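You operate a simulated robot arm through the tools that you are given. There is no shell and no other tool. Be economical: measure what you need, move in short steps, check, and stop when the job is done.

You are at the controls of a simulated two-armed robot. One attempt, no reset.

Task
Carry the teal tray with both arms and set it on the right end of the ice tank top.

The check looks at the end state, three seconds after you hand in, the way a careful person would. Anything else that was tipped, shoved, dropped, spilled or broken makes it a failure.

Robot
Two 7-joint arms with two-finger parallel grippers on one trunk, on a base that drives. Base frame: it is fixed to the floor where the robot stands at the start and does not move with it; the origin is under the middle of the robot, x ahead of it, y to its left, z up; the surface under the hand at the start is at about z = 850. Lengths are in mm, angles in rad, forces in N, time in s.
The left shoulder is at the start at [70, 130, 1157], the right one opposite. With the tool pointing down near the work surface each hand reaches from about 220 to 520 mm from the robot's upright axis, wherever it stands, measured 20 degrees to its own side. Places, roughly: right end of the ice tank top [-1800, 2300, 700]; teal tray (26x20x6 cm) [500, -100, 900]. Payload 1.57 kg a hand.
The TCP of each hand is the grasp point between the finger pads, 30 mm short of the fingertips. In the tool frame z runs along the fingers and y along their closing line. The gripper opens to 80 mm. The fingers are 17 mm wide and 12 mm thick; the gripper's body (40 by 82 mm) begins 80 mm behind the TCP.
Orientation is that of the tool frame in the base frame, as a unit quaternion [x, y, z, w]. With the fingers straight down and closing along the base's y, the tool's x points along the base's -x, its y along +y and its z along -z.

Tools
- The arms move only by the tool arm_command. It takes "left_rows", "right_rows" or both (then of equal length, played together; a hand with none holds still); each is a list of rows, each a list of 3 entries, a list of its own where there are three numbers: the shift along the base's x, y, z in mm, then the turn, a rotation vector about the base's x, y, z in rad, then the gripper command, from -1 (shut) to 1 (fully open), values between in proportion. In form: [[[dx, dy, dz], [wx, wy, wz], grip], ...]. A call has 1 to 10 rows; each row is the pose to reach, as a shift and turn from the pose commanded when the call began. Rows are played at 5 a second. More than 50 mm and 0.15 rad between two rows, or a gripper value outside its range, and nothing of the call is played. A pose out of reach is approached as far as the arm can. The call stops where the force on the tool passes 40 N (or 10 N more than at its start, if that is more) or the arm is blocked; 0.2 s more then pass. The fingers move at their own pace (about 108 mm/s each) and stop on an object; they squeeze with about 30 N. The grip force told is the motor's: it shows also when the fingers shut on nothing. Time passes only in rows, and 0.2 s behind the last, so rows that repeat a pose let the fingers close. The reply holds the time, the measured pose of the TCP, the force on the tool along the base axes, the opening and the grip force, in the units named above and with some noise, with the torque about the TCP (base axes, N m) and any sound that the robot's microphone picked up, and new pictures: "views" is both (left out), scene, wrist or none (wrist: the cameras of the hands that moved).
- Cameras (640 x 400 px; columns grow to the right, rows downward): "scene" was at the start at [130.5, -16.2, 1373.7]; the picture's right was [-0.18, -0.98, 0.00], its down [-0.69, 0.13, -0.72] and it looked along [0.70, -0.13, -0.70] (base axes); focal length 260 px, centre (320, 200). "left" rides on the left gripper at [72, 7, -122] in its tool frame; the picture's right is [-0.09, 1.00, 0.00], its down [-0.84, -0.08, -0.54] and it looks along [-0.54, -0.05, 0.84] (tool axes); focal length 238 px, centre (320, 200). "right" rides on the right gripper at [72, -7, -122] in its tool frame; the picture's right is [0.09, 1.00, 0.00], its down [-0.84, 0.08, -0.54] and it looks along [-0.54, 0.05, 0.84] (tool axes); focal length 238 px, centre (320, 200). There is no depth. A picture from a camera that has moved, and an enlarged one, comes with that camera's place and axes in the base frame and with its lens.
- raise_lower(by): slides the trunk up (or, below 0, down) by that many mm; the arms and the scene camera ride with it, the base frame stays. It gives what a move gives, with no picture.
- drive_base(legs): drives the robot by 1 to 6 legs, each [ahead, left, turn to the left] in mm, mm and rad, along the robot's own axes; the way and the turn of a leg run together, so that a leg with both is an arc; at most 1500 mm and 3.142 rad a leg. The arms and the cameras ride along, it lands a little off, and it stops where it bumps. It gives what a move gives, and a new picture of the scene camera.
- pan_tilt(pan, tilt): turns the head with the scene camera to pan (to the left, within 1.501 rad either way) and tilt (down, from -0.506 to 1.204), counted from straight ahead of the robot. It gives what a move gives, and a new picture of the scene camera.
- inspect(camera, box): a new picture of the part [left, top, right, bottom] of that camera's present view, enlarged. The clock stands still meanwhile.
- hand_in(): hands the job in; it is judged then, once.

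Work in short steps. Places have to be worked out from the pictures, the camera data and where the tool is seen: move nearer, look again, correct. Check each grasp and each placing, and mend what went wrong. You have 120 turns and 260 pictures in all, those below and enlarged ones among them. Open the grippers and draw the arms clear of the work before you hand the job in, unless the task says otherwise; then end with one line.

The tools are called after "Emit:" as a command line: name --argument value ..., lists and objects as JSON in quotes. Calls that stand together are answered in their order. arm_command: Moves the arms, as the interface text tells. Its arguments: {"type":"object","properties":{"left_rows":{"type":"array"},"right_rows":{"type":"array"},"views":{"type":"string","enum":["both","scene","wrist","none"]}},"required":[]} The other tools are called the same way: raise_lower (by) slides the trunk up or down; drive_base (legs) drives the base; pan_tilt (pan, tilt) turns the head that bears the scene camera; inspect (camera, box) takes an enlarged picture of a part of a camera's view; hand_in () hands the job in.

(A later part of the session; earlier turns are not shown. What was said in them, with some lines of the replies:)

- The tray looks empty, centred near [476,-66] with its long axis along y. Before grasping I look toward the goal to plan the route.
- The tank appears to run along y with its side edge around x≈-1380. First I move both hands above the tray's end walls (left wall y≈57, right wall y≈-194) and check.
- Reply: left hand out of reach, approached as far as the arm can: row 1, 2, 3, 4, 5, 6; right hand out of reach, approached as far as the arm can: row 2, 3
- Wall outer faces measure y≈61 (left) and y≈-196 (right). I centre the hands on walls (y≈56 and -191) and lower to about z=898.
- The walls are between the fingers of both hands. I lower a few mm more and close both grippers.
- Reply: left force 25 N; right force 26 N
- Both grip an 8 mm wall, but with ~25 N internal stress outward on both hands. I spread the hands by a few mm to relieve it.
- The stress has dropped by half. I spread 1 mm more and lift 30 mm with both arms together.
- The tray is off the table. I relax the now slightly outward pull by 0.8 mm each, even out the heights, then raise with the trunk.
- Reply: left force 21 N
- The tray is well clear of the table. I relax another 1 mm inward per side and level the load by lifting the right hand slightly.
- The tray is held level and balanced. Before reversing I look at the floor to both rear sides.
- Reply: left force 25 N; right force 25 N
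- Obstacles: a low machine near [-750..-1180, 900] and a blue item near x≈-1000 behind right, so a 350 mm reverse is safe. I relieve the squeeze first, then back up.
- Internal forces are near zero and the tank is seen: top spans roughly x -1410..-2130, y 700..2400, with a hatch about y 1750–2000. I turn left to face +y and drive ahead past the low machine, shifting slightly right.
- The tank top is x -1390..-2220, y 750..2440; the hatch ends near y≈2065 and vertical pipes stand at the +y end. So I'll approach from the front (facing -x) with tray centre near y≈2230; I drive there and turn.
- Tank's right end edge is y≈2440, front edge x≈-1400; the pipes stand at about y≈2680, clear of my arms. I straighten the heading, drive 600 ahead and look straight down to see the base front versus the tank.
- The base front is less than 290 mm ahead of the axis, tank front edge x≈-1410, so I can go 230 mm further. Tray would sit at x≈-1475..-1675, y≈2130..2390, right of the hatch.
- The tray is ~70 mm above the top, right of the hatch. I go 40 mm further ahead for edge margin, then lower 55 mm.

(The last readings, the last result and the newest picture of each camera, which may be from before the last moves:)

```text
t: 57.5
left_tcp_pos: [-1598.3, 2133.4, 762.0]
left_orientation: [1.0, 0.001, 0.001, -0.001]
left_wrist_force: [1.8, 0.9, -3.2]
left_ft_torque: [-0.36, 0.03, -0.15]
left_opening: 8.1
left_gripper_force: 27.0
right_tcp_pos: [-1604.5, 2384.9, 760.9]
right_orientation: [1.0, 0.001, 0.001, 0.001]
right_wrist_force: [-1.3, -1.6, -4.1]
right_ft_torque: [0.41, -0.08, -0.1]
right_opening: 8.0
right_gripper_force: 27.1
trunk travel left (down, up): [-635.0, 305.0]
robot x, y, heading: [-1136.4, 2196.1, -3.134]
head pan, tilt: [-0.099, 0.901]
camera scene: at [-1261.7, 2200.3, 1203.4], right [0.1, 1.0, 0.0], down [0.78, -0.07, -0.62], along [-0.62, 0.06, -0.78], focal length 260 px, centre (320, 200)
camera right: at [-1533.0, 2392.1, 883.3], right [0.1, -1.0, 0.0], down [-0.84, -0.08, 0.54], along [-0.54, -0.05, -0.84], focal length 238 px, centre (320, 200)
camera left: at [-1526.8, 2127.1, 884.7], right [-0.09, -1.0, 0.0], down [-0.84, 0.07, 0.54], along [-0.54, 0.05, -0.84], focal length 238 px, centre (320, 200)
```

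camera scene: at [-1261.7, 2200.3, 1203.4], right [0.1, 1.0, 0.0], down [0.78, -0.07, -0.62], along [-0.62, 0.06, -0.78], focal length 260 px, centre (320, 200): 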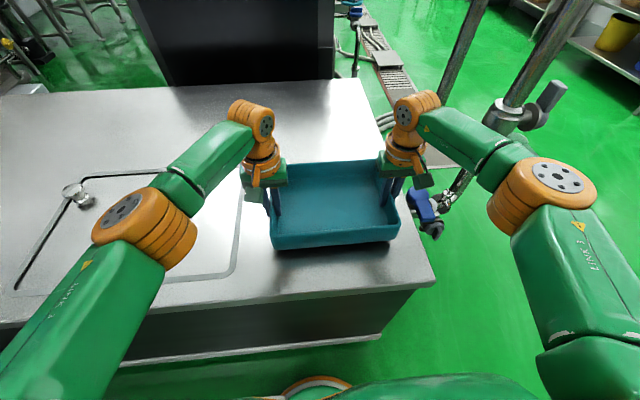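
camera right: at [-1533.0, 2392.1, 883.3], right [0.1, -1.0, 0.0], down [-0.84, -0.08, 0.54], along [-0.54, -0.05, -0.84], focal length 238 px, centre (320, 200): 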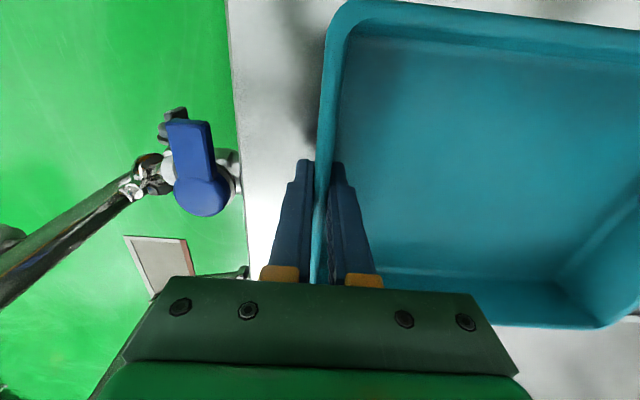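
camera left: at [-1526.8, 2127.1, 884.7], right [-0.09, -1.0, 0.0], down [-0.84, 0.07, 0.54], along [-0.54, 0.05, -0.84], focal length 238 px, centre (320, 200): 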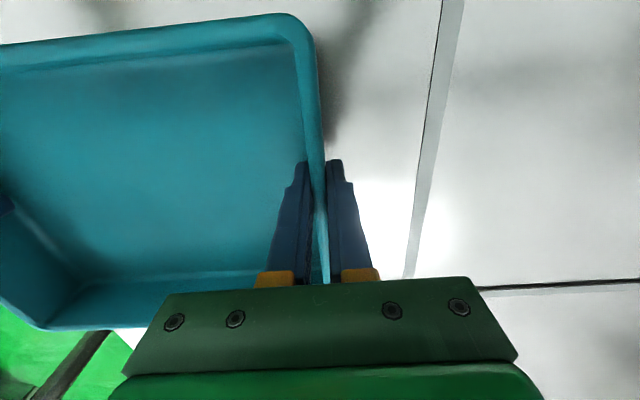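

Positions are good: ~60 mm to the end edge, hatch seam clear of the tray. I lower by arms in small steps, watching force.

Emit:
arm_command --left_rows '[[[0, 0, -4], [0, 0, 0], -1], [[0, 0, -8], [0, 0, 0], -1], [[0, 0, -12], [0, 0, 0], -1], [[0, 0, -15], [0, 0, 0], -1]]' --right_rows '[[[0, 0, -4], [0, 0, 0], -1], [[0, 0, -8], [0, 0, 0], -1], [[0, 0, -12], [0, 0, 0], -1], [[0, 0, -15], [0, 0, 0], -1]]' --views "scene"

```text
t: 58.5
left_tcp_pos: [-1599.1, 2132.7, 747.2]
left_orientation: [1.0, 0.002, 0.002, -0.001]
left_wrist_force: [1.7, -2.0, -3.2]
left_ft_torque: [-0.19, -0.06, -0.2]
left_opening: 8.0
left_gripper_force: 26.9
right_tcp_pos: [-1603.7, 2385.2, 746.5]
right_orientation: [1.0, 0.002, 0.001, 0.001]
right_wrist_force: [-2.0, 4.2, -4.2]
right_ft_torque: [0.27, -0.04, -0.2]
right_opening: 7.9
right_gripper_force: 27.6
trunk travel left (down, up): [-635.0, 305.0]
robot x, y, heading: [-1134.5, 2198.6, -3.137]
head pan, tilt: [-0.099, 0.901]
camera scene: at [-1261.6, 2200.3, 1203.4], right [0.1, 1.0, 0.0], down [0.78, -0.07, -0.62], along [-0.62, 0.06, -0.78], focal length 260 px, centre (320, 200)
```

scene: 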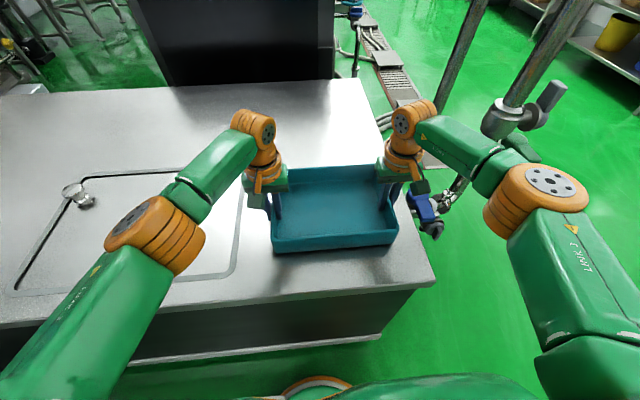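

Still hanging freely; contact should be a few mm lower. I continue in small steps.

Emit:
arm_command --left_rows '[[[0, 0, -2], [0, 0, 0], -1], [[0, 0, -4], [0, 0, 0], -1], [[0, 0, -5], [0, 0, 0], -1]]' --right_rows '[[[0, 0, -2], [0, 0, 0], -1], [[0, 0, -4], [0, 0, 0], -1], [[0, 0, -5], [0, 0, 0], -1]]' --views "none"

```text
t: 59.3
left_tcp_pos: [-1598.9, 2133.6, 743.6]
left_orientation: [1.0, 0.003, 0.001, -0.001]
left_wrist_force: [1.3, -6.2, 4.8]
left_ft_torque: [-0.23, 0.1, -0.39]
left_opening: 7.9
left_gripper_force: 26.7
right_tcp_pos: [-1602.8, 2384.2, 743.2]
right_orientation: [1.0, 0.002, -0.001, 0.0]
right_wrist_force: [-3.7, 4.7, -3.8]
right_ft_torque: [0.34, 0.83, -0.28]
right_opening: 7.5
right_gripper_force: 26.8
trunk travel left (down, up): [-635.0, 305.0]
robot x, y, heading: [-1131.3, 2193.1, -3.139]
head pan, tilt: [-0.099, 0.901]
```

The left side has touched (z force now upward). I lower the right by 1–2 mm more.

Emit:
arm_command --left_rows '[[[0, 0, 0], [0, 0, 0], -1], [[0, 0, 0], [0, 0, 0], -1]]' --right_rows '[[[0, 0, -1], [0, 0, 0], -1], [[0, 0, -1.5], [0, 0, 0], -1]]' --views "wrist"

```text
t: 59.9
left_tcp_pos: [-1597.1, 2132.1, 743.9]
left_orientation: [1.0, 0.003, 0.001, -0.001]
left_wrist_force: [-0.6, -5.4, -6.5]
left_ft_torque: [-0.61, 0.41, 0.01]
left_opening: 8.0
left_gripper_force: 27.1
right_tcp_pos: [-1602.0, 2384.6, 742.5]
right_orientation: [1.0, 0.003, -0.002, 0.001]
right_wrist_force: [-2.0, 7.6, 19.4]
right_ft_torque: [-0.03, -0.2, 0.05]
right_opening: 7.9
right_gripper_force: 26.5
trunk travel left (down, up): [-635.0, 305.0]
robot x, y, heading: [-1134.1, 2193.3, -3.136]
head pan, tilt: [-0.099, 0.901]
camera right: at [-1530.3, 2391.5, 863.7], right [0.09, -1.0, 0.0], down [-0.83, -0.08, 0.55], along [-0.54, -0.05, -0.84], focal length 238 px, centre (320, 200)
camera left: at [-1524.2, 2126.7, 865.7], right [-0.09, -1.0, 0.0], down [-0.84, 0.07, 0.54], along [-0.54, 0.05, -0.84], focal length 238 px, centre (320, 200)
```

right: 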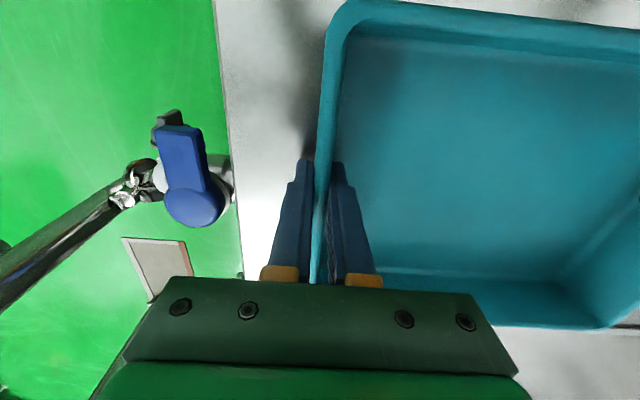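
left: 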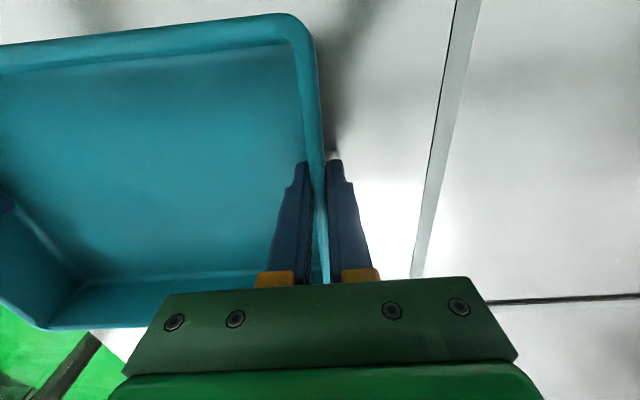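

Both sides rest on the top. I open both grippers to ~40 mm (avoiding the valve), then rise straight up.

Emit:
arm_command --left_rows '[[[0, 0, -0.5], [0, 0, 0], -1], [[0, 0, -0.5], [0, 0, 0], -0.5], [[0, 0, -0.5], [0, 0, 0], 0], [[0, 0, -0.5], [0, 0, 0], 0], [[0, 0, -0.5], [0, 0, 0], 0]]' --right_rows '[[[0, 0, 0.5], [0, 0, 0], -1], [[0, 0, 0.5], [0, 0, 0], -0.5], [[0, 0, 0.5], [0, 0, 0], 0], [[0, 0, 0.5], [0, 0, 0], 0], [[0, 0, 0.5], [0, 0, 0], 0]]'

```text
t: 61.1
left_tcp_pos: [-1597.3, 2133.3, 742.6]
left_orientation: [1.0, 0.003, 0.001, 0.0]
left_wrist_force: [-0.3, 0.4, -0.7]
left_ft_torque: [0.02, 0.01, 0.01]
left_opening: 40.1
left_gripper_force: 0.1
right_tcp_pos: [-1603.1, 2384.4, 739.6]
right_orientation: [1.0, 0.002, -0.001, 0.0]
right_wrist_force: [0.4, -0.7, 0.5]
right_ft_torque: [0.01, -0.02, -0.01]
right_opening: 40.0
right_gripper_force: 0.0
trunk travel left (down, up): [-635.0, 305.0]
robot x, y, heading: [-1132.5, 2194.9, -3.134]
head pan, tilt: [-0.099, 0.901]
camera scene: at [-1259.8, 2200.0, 1203.6], right [0.1, 1.0, 0.0], down [0.78, -0.07, -0.62], along [-0.62, 0.06, -0.78], focal length 260 px, centre (320, 200)
camera right: at [-1531.2, 2391.6, 862.5], right [0.1, -1.0, 0.0], down [-0.84, -0.08, 0.54], along [-0.54, -0.05, -0.84], focal length 238 px, centre (320, 200)
camera left: at [-1525.3, 2126.9, 864.6], right [-0.09, -1.0, 0.0], down [-0.84, 0.07, 0.54], along [-0.54, 0.05, -0.84], focal length 238 px, centre (320, 200)
```

scene: 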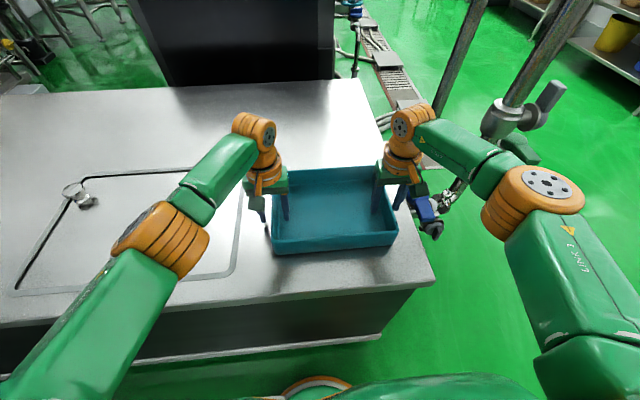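
right: 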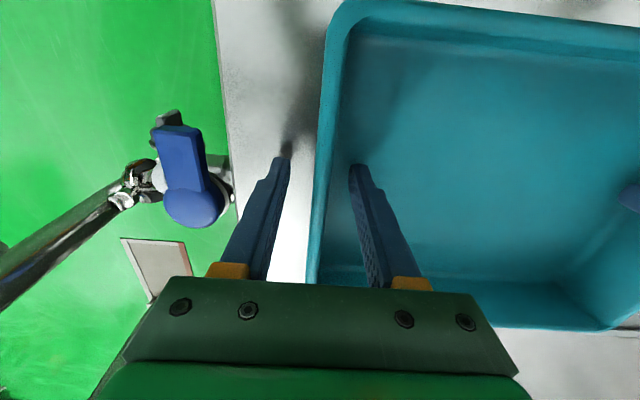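
left: 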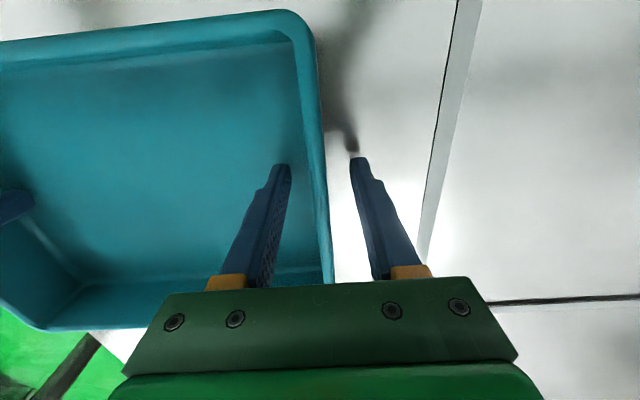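

The tray rests freely with clearance to all fingers. I rise straight up with the trunk, then back the robot away.

Emit:
raise_lower --by 150

Emit:
drive_base --legs '[[-250, 0, 0]]'

Emit:
arm_command --left_rows '[[[0, 0, 0], [0, 0, 0], 1], [[0, 0, 0], [0, 0, 0], 1]]' --right_rows '[[[0, 0, 0], [0, 0, 0], 1], [[0, 0, 0], [0, 0, 0], 1]]' --views "scene"

```text
t: 62.9
left_tcp_pos: [-1598.6, 2133.4, 891.5]
left_orientation: [1.0, 0.002, 0.001, -0.001]
left_wrist_force: [0.1, 0.7, -0.1]
left_ft_torque: [0.01, 0.01, 0.01]
left_opening: 40.2
left_gripper_force: 0.0
right_tcp_pos: [-1603.0, 2384.1, 891.2]
right_orientation: [1.0, 0.001, -0.001, 0.001]
right_wrist_force: [0.2, 0.0, 0.7]
right_ft_torque: [-0.01, 0.0, 0.01]
right_opening: 39.9
right_gripper_force: 0.2
trunk travel left (down, up): [-785.0, 155.0]
robot x, y, heading: [-1137.1, 2196.3, -3.14]
head pan, tilt: [-0.099, 0.901]
```

```text
t: 64.7
left_tcp_pos: [-1348.6, 2135.8, 892.1]
left_orientation: [1.0, 0.0, 0.002, -0.001]
left_wrist_force: [0.0, 1.0, 0.2]
left_ft_torque: [-0.01, -0.02, 0.01]
left_opening: 40.5
left_gripper_force: 0.0
right_tcp_pos: [-1353.0, 2386.4, 889.6]
right_orientation: [1.0, 0.0, -0.001, 0.001]
right_wrist_force: [0.1, -0.4, 0.0]
right_ft_torque: [0.03, -0.02, 0.0]
right_opening: 40.0
right_gripper_force: 0.1
trunk travel left (down, up): [-785.0, 155.0]
robot x, y, heading: [-881.3, 2194.4, -3.139]
head pan, tilt: [-0.099, 0.901]
camera scene: at [-1011.8, 2201.1, 1353.4], right [0.1, 1.0, 0.0], down [0.78, -0.08, -0.62], along [-0.62, 0.06, -0.78], focal length 260 px, centre (320, 200)
```

scene: 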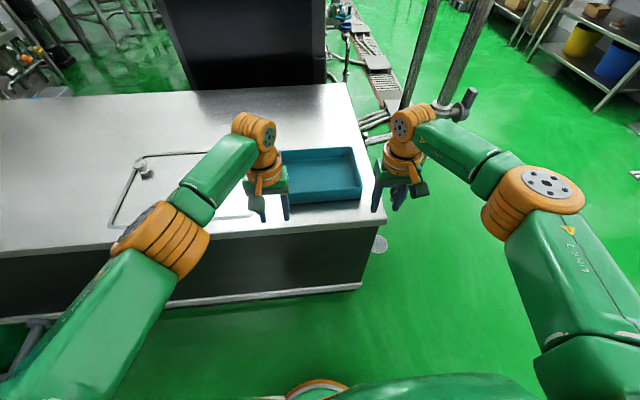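

```text
t: 65.3
left_tcp_pos: [-1348.7, 2135.0, 891.9]
left_orientation: [1.0, 0.0, 0.001, -0.001]
left_wrist_force: [0.1, 0.2, -0.5]
left_ft_torque: [0.04, -0.04, 0.02]
left_opening: 80.1
left_gripper_force: 0.0
right_tcp_pos: [-1353.0, 2386.3, 890.6]
right_orientation: [1.0, 0.0, 0.0, 0.001]
right_wrist_force: [-0.3, -0.4, -0.6]
right_ft_torque: [0.03, -0.02, 0.03]
right_opening: 80.1
right_gripper_force: 0.0
trunk travel left (down, up): [-785.0, 155.0]
robot x, y, heading: [-883.7, 2194.3, -3.14]
head pan, tilt: [-0.099, 0.901]
camera scene: at [-1010.3, 2201.1, 1353.6], right [0.1, 1.0, 0.0], down [0.78, -0.08, -0.62], along [-0.62, 0.06, -0.78], focal length 260 px, centre (320, 200)
```

scene: 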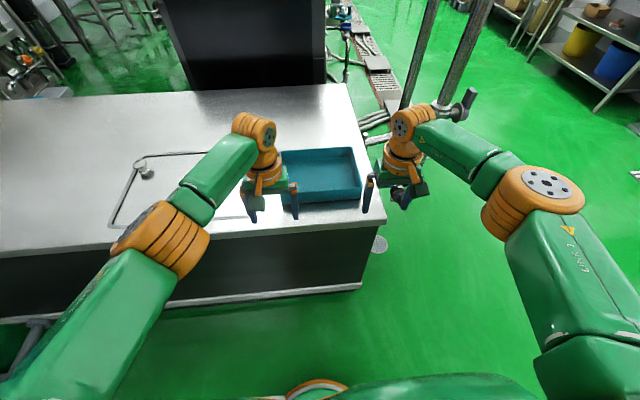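

The tray lies flat and fully on the right end of the tank top, clear of the hatch, with the grippers open and away from it, so I hand in.

Emit:
hand_in

```text
The job is handed in.
```

I carried the teal tray over with both arms and set it flat on the right end of the ice tank top, to the right of the hatch. It sits about 50 mm in from the end edge. Both grippers are open and clear, nothing else appeared to be touched, and the job is handed in.
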